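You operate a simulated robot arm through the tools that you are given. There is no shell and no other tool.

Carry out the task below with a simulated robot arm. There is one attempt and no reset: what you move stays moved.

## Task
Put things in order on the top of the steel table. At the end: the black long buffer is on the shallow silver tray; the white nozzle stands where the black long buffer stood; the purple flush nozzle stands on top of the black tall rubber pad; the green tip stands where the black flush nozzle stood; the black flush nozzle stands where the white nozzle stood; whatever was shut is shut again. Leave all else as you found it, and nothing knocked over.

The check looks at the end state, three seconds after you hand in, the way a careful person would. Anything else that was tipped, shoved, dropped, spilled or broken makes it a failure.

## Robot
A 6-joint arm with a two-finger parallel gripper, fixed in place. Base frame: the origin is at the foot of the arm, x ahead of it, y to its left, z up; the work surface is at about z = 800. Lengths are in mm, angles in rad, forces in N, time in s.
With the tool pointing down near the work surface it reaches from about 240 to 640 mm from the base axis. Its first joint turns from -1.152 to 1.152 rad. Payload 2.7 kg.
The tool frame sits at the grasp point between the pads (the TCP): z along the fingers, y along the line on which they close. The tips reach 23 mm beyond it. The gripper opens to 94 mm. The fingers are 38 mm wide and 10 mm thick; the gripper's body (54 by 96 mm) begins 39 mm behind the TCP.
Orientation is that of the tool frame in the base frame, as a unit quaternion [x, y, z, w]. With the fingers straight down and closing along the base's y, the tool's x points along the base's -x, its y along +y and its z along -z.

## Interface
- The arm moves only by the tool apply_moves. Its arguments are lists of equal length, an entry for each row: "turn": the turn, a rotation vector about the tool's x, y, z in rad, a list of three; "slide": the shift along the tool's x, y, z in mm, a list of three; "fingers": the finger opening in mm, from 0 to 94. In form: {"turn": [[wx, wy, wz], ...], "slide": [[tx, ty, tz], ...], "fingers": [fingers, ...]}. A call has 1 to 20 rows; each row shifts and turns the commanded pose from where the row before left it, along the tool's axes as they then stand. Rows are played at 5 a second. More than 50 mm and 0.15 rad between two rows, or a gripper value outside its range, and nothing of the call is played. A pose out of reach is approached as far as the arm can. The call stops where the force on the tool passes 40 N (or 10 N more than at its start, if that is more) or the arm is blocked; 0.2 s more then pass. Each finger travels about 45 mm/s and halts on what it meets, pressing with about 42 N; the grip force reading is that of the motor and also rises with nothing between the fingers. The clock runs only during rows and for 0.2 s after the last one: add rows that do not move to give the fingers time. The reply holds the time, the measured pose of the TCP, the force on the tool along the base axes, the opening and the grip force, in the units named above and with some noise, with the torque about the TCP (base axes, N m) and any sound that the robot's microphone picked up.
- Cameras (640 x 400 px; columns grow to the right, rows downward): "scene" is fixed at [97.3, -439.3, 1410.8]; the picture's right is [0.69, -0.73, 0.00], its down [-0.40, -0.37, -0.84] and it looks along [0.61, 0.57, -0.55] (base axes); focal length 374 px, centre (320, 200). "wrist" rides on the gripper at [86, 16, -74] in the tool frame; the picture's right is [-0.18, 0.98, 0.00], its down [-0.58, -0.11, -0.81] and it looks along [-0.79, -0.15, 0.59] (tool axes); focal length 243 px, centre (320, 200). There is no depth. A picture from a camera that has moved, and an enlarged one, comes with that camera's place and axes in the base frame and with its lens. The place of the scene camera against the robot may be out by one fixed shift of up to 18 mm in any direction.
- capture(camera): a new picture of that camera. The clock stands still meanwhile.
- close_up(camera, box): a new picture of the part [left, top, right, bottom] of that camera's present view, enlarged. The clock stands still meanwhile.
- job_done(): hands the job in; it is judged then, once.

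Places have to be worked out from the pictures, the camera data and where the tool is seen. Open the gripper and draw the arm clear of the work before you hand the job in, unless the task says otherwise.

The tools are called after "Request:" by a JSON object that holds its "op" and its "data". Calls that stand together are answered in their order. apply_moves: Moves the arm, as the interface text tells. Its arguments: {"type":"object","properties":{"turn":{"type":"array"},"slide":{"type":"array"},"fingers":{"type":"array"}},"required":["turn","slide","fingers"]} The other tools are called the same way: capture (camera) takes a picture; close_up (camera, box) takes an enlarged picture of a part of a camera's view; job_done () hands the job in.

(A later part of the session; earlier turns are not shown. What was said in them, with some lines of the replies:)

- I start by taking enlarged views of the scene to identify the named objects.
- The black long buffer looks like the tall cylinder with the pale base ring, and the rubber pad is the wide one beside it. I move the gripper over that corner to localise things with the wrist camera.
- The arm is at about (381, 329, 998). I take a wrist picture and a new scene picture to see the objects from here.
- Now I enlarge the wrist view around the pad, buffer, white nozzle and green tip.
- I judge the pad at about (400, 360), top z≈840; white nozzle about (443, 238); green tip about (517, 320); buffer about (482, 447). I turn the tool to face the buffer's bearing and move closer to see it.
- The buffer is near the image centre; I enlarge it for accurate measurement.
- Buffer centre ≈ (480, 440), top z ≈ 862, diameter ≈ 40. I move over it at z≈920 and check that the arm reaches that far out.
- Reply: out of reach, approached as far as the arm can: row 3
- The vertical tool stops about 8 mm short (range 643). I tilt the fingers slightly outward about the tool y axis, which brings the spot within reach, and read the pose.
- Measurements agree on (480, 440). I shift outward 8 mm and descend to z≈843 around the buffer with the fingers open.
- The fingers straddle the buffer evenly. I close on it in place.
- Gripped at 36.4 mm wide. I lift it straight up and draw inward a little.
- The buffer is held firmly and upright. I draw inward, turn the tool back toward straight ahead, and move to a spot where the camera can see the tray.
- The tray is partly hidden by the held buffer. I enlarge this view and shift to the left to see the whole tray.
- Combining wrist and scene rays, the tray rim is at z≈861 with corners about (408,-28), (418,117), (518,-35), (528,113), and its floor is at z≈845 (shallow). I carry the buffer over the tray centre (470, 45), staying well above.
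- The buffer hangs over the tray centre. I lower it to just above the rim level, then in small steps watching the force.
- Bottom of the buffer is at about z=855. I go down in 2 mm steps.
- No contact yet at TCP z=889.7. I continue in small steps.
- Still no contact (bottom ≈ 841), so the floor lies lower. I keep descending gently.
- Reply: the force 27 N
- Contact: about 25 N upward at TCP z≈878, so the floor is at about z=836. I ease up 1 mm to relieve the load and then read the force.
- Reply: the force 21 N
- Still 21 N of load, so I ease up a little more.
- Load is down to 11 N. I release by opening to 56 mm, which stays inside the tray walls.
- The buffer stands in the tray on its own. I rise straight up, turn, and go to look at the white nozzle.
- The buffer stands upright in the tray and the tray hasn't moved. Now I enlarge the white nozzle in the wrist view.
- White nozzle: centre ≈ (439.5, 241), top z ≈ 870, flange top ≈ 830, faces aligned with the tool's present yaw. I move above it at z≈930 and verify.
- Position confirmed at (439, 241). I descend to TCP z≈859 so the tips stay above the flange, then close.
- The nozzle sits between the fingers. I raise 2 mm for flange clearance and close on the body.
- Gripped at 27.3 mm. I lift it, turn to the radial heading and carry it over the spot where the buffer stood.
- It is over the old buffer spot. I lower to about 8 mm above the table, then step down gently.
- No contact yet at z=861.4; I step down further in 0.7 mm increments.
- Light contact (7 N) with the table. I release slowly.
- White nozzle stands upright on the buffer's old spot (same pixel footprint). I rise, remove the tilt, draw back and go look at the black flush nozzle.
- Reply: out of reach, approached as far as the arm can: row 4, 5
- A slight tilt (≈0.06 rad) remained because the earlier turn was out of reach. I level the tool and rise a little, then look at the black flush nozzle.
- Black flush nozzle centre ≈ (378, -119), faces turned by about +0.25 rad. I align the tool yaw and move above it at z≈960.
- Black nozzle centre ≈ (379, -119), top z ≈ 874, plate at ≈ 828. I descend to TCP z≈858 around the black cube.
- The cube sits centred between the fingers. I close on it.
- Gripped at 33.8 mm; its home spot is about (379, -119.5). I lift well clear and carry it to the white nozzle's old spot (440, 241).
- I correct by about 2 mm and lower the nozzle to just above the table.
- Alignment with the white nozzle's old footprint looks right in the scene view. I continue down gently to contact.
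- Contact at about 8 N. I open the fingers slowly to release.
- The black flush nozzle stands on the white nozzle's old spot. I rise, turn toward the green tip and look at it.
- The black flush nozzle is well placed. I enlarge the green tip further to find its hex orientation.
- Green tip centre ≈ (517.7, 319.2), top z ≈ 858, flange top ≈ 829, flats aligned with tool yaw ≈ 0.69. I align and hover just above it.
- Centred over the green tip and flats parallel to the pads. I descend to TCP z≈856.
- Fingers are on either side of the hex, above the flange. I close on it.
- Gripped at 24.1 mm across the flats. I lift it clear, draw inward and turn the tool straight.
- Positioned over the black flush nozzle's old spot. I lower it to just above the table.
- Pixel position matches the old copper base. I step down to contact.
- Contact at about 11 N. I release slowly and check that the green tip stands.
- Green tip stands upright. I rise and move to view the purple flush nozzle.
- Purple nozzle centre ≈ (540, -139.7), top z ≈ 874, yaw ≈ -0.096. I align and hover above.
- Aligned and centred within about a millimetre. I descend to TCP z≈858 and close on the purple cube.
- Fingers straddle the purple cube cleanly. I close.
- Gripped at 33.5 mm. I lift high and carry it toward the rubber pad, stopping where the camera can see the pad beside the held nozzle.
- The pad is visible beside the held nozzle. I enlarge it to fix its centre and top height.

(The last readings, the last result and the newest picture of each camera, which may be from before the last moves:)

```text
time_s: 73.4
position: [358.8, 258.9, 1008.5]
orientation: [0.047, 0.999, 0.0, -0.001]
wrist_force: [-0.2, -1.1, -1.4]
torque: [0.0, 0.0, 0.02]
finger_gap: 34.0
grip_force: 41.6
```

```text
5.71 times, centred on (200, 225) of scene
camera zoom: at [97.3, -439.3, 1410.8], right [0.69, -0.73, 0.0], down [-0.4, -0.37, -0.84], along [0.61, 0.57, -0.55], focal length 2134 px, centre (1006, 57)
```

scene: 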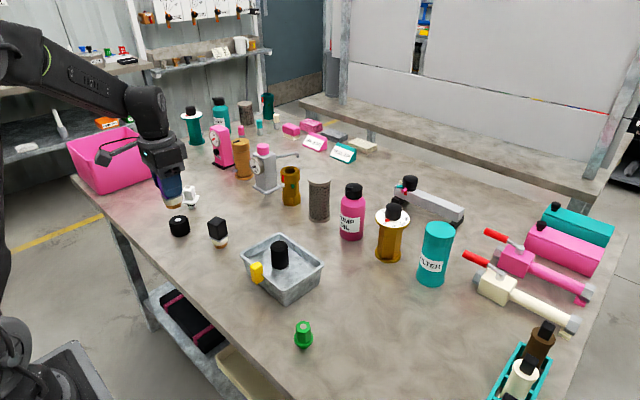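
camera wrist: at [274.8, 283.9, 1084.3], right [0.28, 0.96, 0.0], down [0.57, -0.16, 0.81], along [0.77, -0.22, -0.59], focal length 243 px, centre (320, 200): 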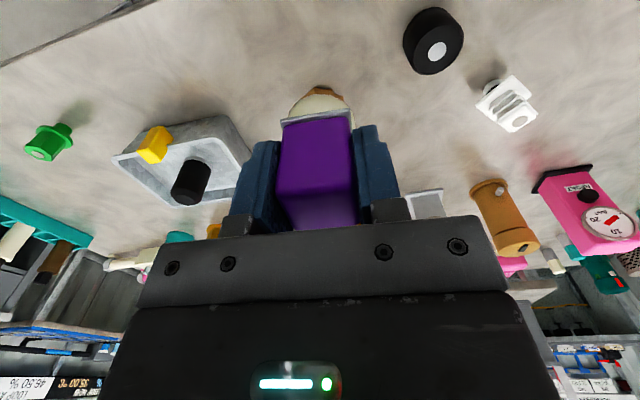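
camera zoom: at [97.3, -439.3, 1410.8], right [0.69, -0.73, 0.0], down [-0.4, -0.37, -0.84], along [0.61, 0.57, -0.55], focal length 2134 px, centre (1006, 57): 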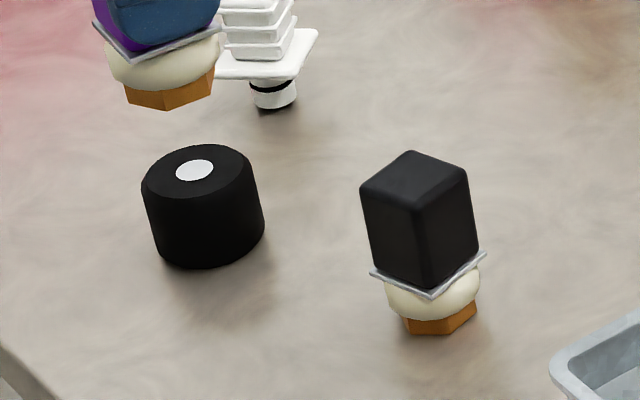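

Triangulating gives the pad's top centre at (399, 360), top z≈842. I move the purple nozzle over it and lower to about 10 mm above.

Request:
{"op": "apply_moves", "data": {"turn": [[0, 0, 0], [0, 0, 0], [0, 0, 0], [0, 0, 0], [0, 0, 0], [0, 0, 0], [0, 0, 0]], "slide": [[-10.1, 34.8, 0], [-10.1, 34.8, 0], [-10.1, 34.8, 0], [0, 0, 32.5], [0, 0, 32.5], [0, 0, 32.5], [0, 0, 0]], "fingers": [24, 24, 24, 24, 24, 24, 24]}}

Request:
{"op": "close_up", "data": {"camera": "scene", "box": [130, 160, 250, 250]}}

Request:
{"op": "capture", "data": {"camera": "wrist"}}

```text
time_s: 75.0
position: [400.3, 360.1, 912.0]
orientation: [0.047, 0.999, 0.0, -0.001]
wrist_force: [-0.3, 0.1, -1.8]
torque: [0.02, 0.0, 0.01]
finger_gap: 33.9
grip_force: 41.8
```

```text
4.44 times, centred on (190, 205) of scene
camera zoom: at [97.3, -439.3, 1410.8], right [0.69, -0.73, 0.0], down [-0.4, -0.37, -0.84], along [0.61, 0.57, -0.55], focal length 1660 px, centre (898, 178)
```

zoom: 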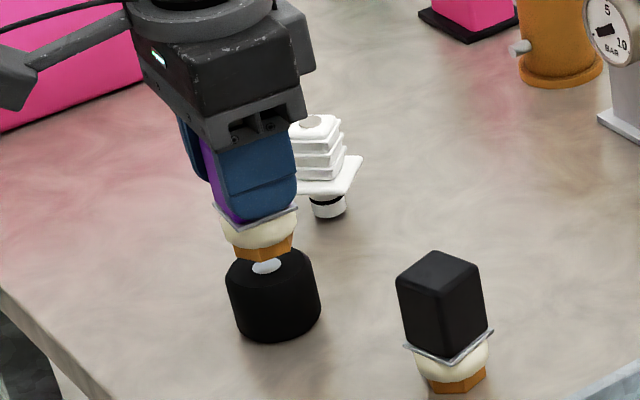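

```text
taken
camera wrist: at [316.8, 385.1, 986.2], right [0.28, 0.96, 0.0], down [0.57, -0.16, 0.81], along [0.77, -0.22, -0.59], focal length 243 px, centre (320, 200)
```

wrist: 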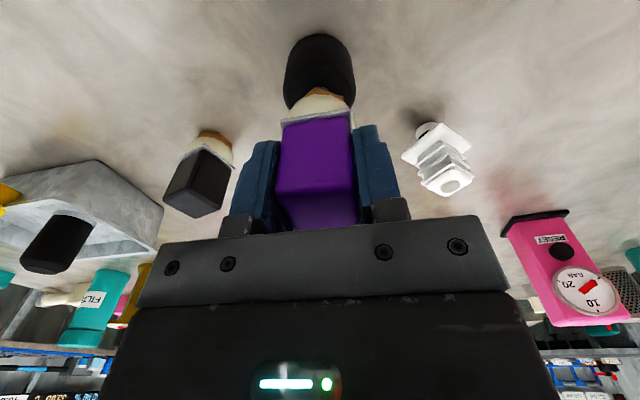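

Nozzle is above the pad centre with about 12 mm to go. I correct 1 mm inward and step down.

Request:
{"op": "apply_moves", "data": {"turn": [[0, 0, 0], [0, 0, 0], [0, 0, 0], [0, 0, 0], [0, 0, 0], [0, 0, 0]], "slide": [[1.2, -0.4, 1.5], [0, 0, 1.5], [0, 0, 1.5], [0, 0, 1.5], [0, 0, 1.5], [0, 0, 1.0]], "fingers": [24, 24, 24, 24, 24, 24]}}

```text
time_s: 76.4
position: [398.0, 358.5, 903.2]
orientation: [0.047, 0.999, 0.001, 0.0]
wrist_force: [0.5, 0.0, -1.5]
torque: [-0.01, -0.02, -0.01]
finger_gap: 33.6
grip_force: 41.9
```

No contact yet at z≈903; continuing in sub-millimetre steps.

Request:
{"op": "apply_moves", "data": {"turn": [[0, 0, 0], [0, 0, 0], [0, 0, 0]], "slide": [[0, 0, 0.8], [0, 0, 0.8], [0, 0, 0.8]], "fingers": [24, 24, 24]}}

Request:
{"op": "close_up", "data": {"camera": "scene", "box": [130, 160, 250, 250]}}

```text
time_s: 77.2
position: [398.4, 359.2, 901.2]
orientation: [0.047, 0.999, 0.0, -0.001]
wrist_force: [-0.1, -0.5, -2.2]
torque: [0.01, 0.03, 0.03]
finger_gap: 33.7
grip_force: 42.4
```

```text
4.44 times, centred on (190, 205) of scene
camera zoom: at [97.3, -439.3, 1410.8], right [0.69, -0.73, 0.0], down [-0.4, -0.37, -0.84], along [0.61, 0.57, -0.55], focal length 1660 px, centre (898, 178)
```

zoom: 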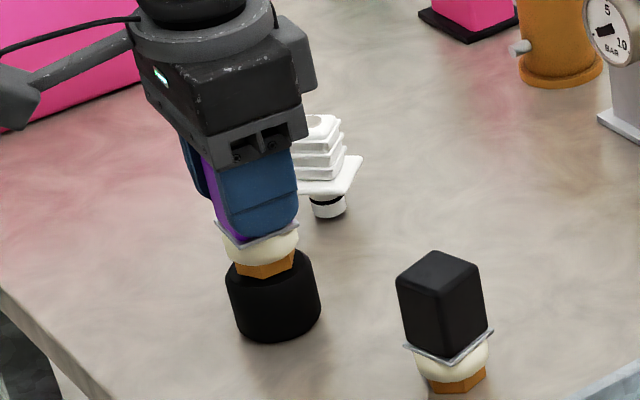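

Close to the pad now and well centred. Further 0.7 mm steps.

Request:
{"op": "apply_moves", "data": {"turn": [[0, 0, 0], [0, 0, 0], [0, 0, 0]], "slide": [[0, 0, 0.7], [0, 0, 0.7], [0, 0, 0]], "fingers": [24, 24, 24]}}

```text
time_s: 78.0
position: [398.2, 358.5, 900.7]
orientation: [0.046, 0.999, 0.0, -0.001]
wrist_force: [0.5, 0.2, -1.5]
torque: [0.03, -0.02, 0.02]
finger_gap: 33.7
grip_force: 42.2
```

Request:
{"op": "apply_moves", "data": {"turn": [[0, 0, 0], [0, 0, 0], [0, 0, 0]], "slide": [[0, 0, 0.7], [0, 0, 0.7], [0, 0, 0]], "fingers": [24, 24, 24]}}

```text
time_s: 78.8
position: [398.9, 359.5, 898.2]
orientation: [0.048, 0.999, 0.0, -0.001]
wrist_force: [-0.6, -0.3, 0.4]
torque: [0.0, 0.04, 0.02]
finger_gap: 33.9
grip_force: 41.8
```

Force is just starting to change (from about -1.7 to +0.4 N). One more small step.

Request:
{"op": "apply_moves", "data": {"turn": [[0, 0, 0], [0, 0, 0], [0, 0, 0]], "slide": [[0, 0, 0.5], [0, 0, 0.3], [0, 0, 0]], "fingers": [24, 24, 24]}}

Request:
{"op": "close_up", "data": {"camera": "scene", "box": [150, 180, 220, 240]}}

```text
time_s: 79.6
position: [399.6, 358.4, 897.6]
orientation: [0.047, 0.999, 0.0, -0.001]
wrist_force: [-2.2, -0.2, 4.9]
torque: [-0.06, 0.14, 0.01]
finger_gap: 33.5
grip_force: 41.7
```

```text
6.67 times, centred on (185, 210) of scene
camera zoom: at [97.2, -439.4, 1410.7], right [0.69, -0.73, 0.0], down [-0.4, -0.37, -0.84], along [0.61, 0.57, -0.55], focal length 2490 px, centre (1220, 133)
```

zoom: 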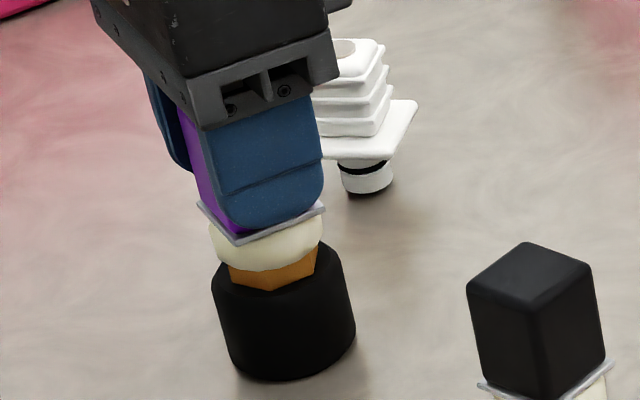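

Contact at about 5–6 N with the hex base fully on the pad. I release slowly.

Request:
{"op": "apply_moves", "data": {"turn": [[0, 0, 0], [0, 0, 0], [0, 0, 0], [0, 0, 0], [0, 0, 0], [0, 0, 0]], "slide": [[0, 0, 0], [0, 0, 0], [0, 0, 0], [0, 0, 0], [0, 0, 0], [0, 0, 0]], "fingers": [32, 36, 42, 50, 60, 60]}}

Request:
{"op": "close_up", "data": {"camera": "scene", "box": [150, 160, 250, 240]}}

Request:
{"op": "capture", "data": {"camera": "wrist"}}

```text
time_s: 81.0
position: [399.3, 360.6, 897.8]
orientation: [0.047, 0.999, 0.0, -0.001]
wrist_force: [0.9, 1.0, 0.2]
torque: [0.0, -0.02, -0.01]
finger_gap: 60.2
grip_force: 0.1
```

```text
5.00 times, centred on (200, 200) of scene
camera zoom: at [97.3, -439.3, 1410.8], right [0.69, -0.73, 0.0], down [-0.4, -0.37, -0.84], along [0.61, 0.57, -0.55], focal length 1868 px, centre (920, 200)
```

zoom: 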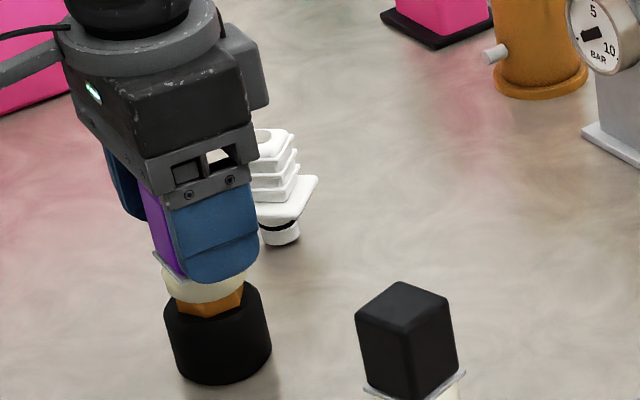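

```text
taken
camera wrist: at [315.3, 384.0, 972.7], right [0.28, 0.96, 0.0], down [0.57, -0.16, 0.81], along [0.77, -0.22, -0.59], focal length 243 px, centre (320, 200)
```

wrist: 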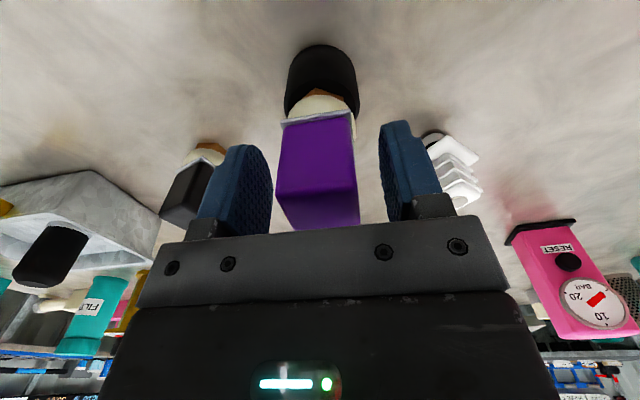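

It stands free on the pad. I rise straight up and draw the arm back.

Request:
{"op": "apply_moves", "data": {"turn": [[0, 0, 0], [0, 0, 0], [0, 0, 0], [0, 0, 0], [0, 0, 0], [0, 0, 0], [0, 0, 0], [0, 0, 0]], "slide": [[0, 0, -20], [0, 0, -40], [0, 0, -45], [0, 0, -45], [30, -30, -20], [30, -35, 0], [0, -45, 0], [0, 0, 0]], "fingers": [60, 60, 60, 70, 94, 94, 94, 94]}}

Request:
{"op": "capture", "data": {"camera": "scene"}}

Request:
{"op": "capture", "data": {"camera": "wrist"}}

Request:
{"op": "close_up", "data": {"camera": "scene", "box": [150, 160, 310, 260]}}

Request:
{"op": "close_up", "data": {"camera": "scene", "box": [205, 220, 445, 370]}}

```text
time_s: 82.8
position: [328.7, 255.1, 1069.4]
orientation: [0.048, 0.999, 0.0, -0.001]
wrist_force: [0.7, -1.2, 0.0]
torque: [0.01, 0.01, -0.01]
finger_gap: 94.2
grip_force: 0.1
```

```text
taken
```

scene: 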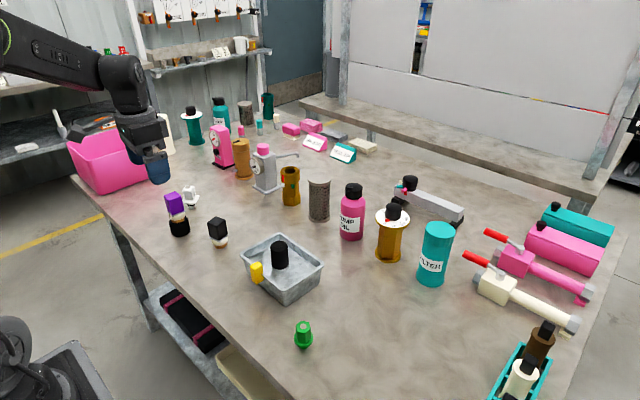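

```text
taken
camera wrist: at [246.1, 279.8, 1143.2], right [0.28, 0.96, 0.0], down [0.57, -0.16, 0.81], along [0.77, -0.22, -0.59], focal length 243 px, centre (320, 200)
```

wrist: 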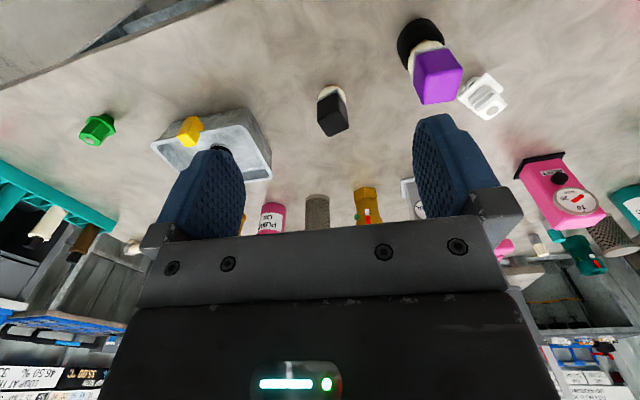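

```text
4.00 times, centred on (230, 210) of scene
camera zoom: at [97.3, -439.3, 1410.8], right [0.69, -0.73, 0.0], down [-0.4, -0.37, -0.84], along [0.61, 0.57, -0.55], focal length 1494 px, centre (680, 160)
```

zoom: 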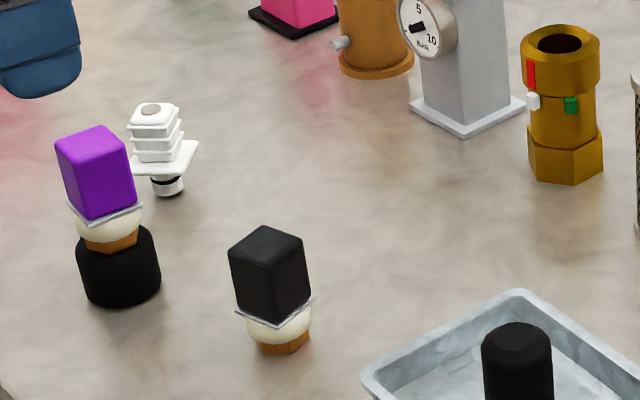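

```text
2.67 times, centred on (325, 295) of scene
camera zoom: at [97.3, -439.3, 1410.8], right [0.69, -0.73, 0.0], down [-0.4, -0.37, -0.84], along [0.61, 0.57, -0.55], focal length 996 px, centre (307, -53)
```

zoom: 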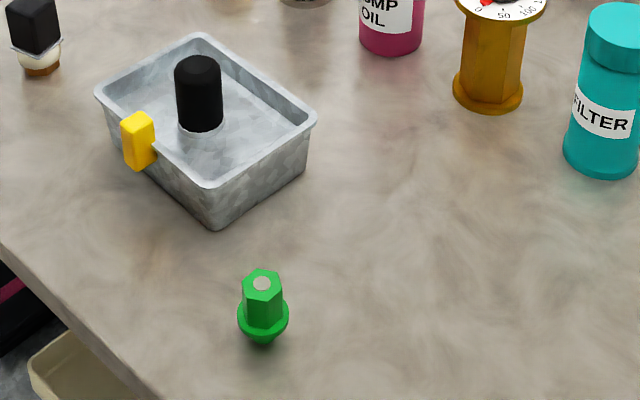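

Everything looks in place; I zoom in on the green tip, the pad stack and the far table area for a final check of position and undisturbed items.

Request:
{"op": "close_up", "data": {"camera": "scene", "box": [270, 300, 340, 360]}}

Request:
{"op": "close_up", "data": {"camera": "scene", "box": [150, 170, 250, 255]}}

Request:
{"op": "close_up", "data": {"camera": "scene", "box": [180, 80, 400, 200]}}

Request:
{"op": "close_up", "data": {"camera": "scene", "box": [420, 180, 640, 400]}}

```text
6.67 times, centred on (305, 330) of scene
camera zoom: at [97.3, -439.3, 1410.8], right [0.69, -0.73, 0.0], down [-0.4, -0.37, -0.84], along [0.61, 0.57, -0.55], focal length 2490 px, centre (420, -667)
```

zoom: 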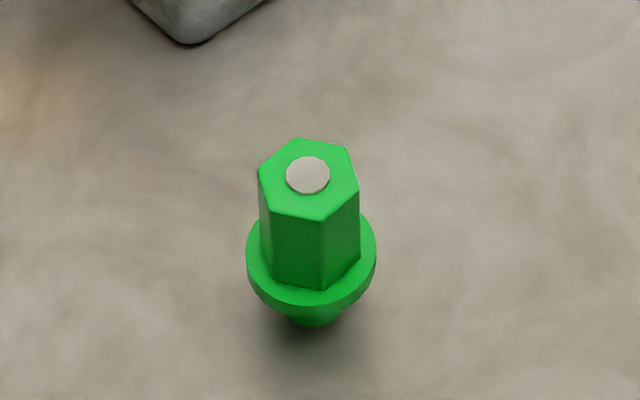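

```text
4.71 times, centred on (200, 212) of scene
camera zoom: at [97.3, -439.3, 1410.8], right [0.69, -0.73, 0.0], down [-0.4, -0.37, -0.84], along [0.61, 0.57, -0.55], focal length 1758 px, centre (885, 141)
```

zoom: 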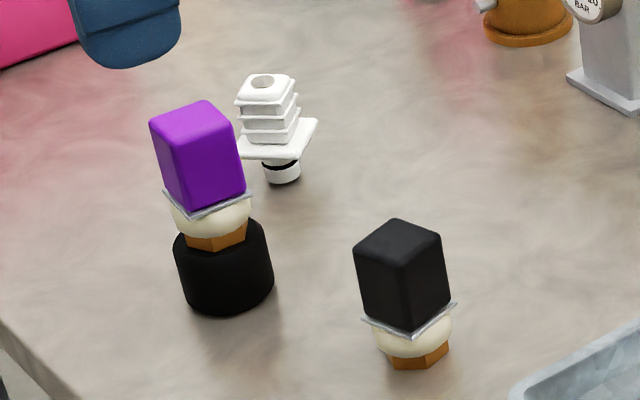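

```text
2.91 times, centred on (290, 140) of scene
camera zoom: at [97.3, -439.3, 1410.8], right [0.69, -0.73, 0.0], down [-0.4, -0.37, -0.84], along [0.61, 0.57, -0.55], focal length 1087 px, centre (407, 374)
```

zoom: 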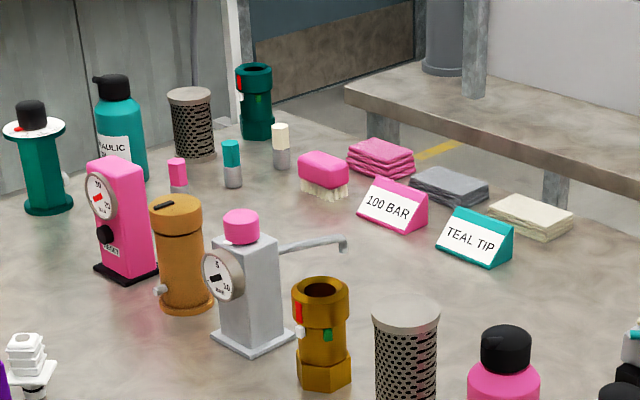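

```text
1.82 times, centred on (530, 290) of scene
camera zoom: at [97.3, -439.3, 1410.8], right [0.69, -0.73, 0.0], down [-0.4, -0.37, -0.84], along [0.61, 0.57, -0.55], focal length 679 px, centre (-62, 36)
```

zoom: 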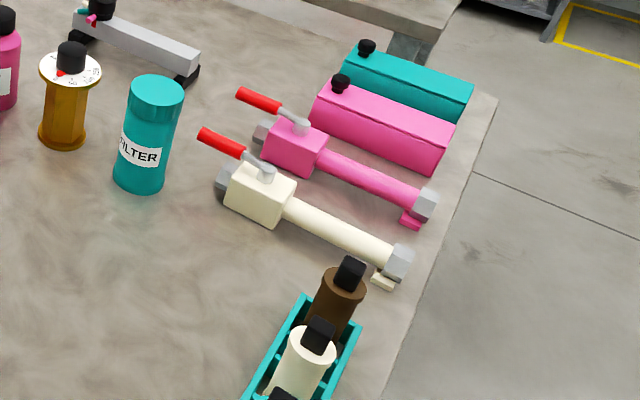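

All placements check out and the rest of the table is unchanged. I move the arm back to its starting posture, clear of the work.

Request:
{"op": "apply_moves", "data": {"turn": [[0, 0, 0], [0, 0, 0], [0, 0, -0.096], [0, 0, 0]], "slide": [[-7.8, -39, -20], [-7.8, -39, -20], [0, 0, 0], [0, 0, 0]], "fingers": [94, 94, 94, 94]}}

Request:
{"op": "capture", "data": {"camera": "scene"}}

Request:
{"op": "capture", "data": {"camera": "wrist"}}

```text
time_s: 83.8
position: [336.5, 176.3, 1109.1]
orientation: [0.0, 1.0, 0.0, -0.001]
wrist_force: [0.3, -0.2, -0.1]
torque: [-0.01, -0.02, 0.03]
finger_gap: 93.9
grip_force: 0.0
```

```text
taken
```

scene: 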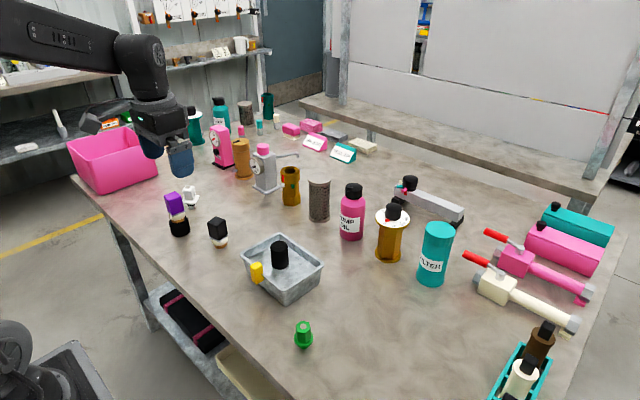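

```text
taken
camera wrist: at [250.9, 192.4, 1183.4], right [0.18, 0.98, 0.0], down [0.58, -0.11, 0.81], along [0.79, -0.15, -0.59], focal length 243 px, centre (320, 200)
```

wrist: 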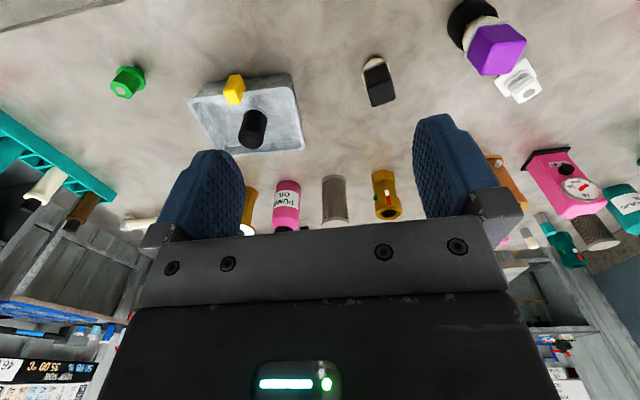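

From the same pose as at the start, the tray, its yellow clip and the pad show at their original pixels. All five placements stand upright and the gripper is open and clear, so I hand in.

Request:
{"op": "job_done", "data": {}}

```text
The job is handed in.
```

I've handed the job in, with everything on the list done. In the last pictures every piece I moved is upright and nothing has been knocked over.

| Item | Where it is now |
|---|---|
| Black long buffer | Standing in the silver tray, near the middle |
| White nozzle | Where the buffer stood |
| Black flush nozzle | Where the white nozzle stood, about 2 mm off in the scene view |
| Green tip | Where the black flush nozzle stood; the readings put it within about 4 mm |
| Purple flush nozzle | On top of the black tall rubber pad, with its base fully on the pad |

- **Which black piece is which:** nothing was labelled. I took the tall narrow cylinder with the pale base ring as the long buffer, and the wide one with the white disc on top as the rubber pad.
- **Shut items:** I didn't open anything, so nothing needed closing again.
- **Everything else:** the tray, its yellow clip, the pad and the other items look where they were at the start.
- **Arm:** it is back at its starting position with the gripper open.
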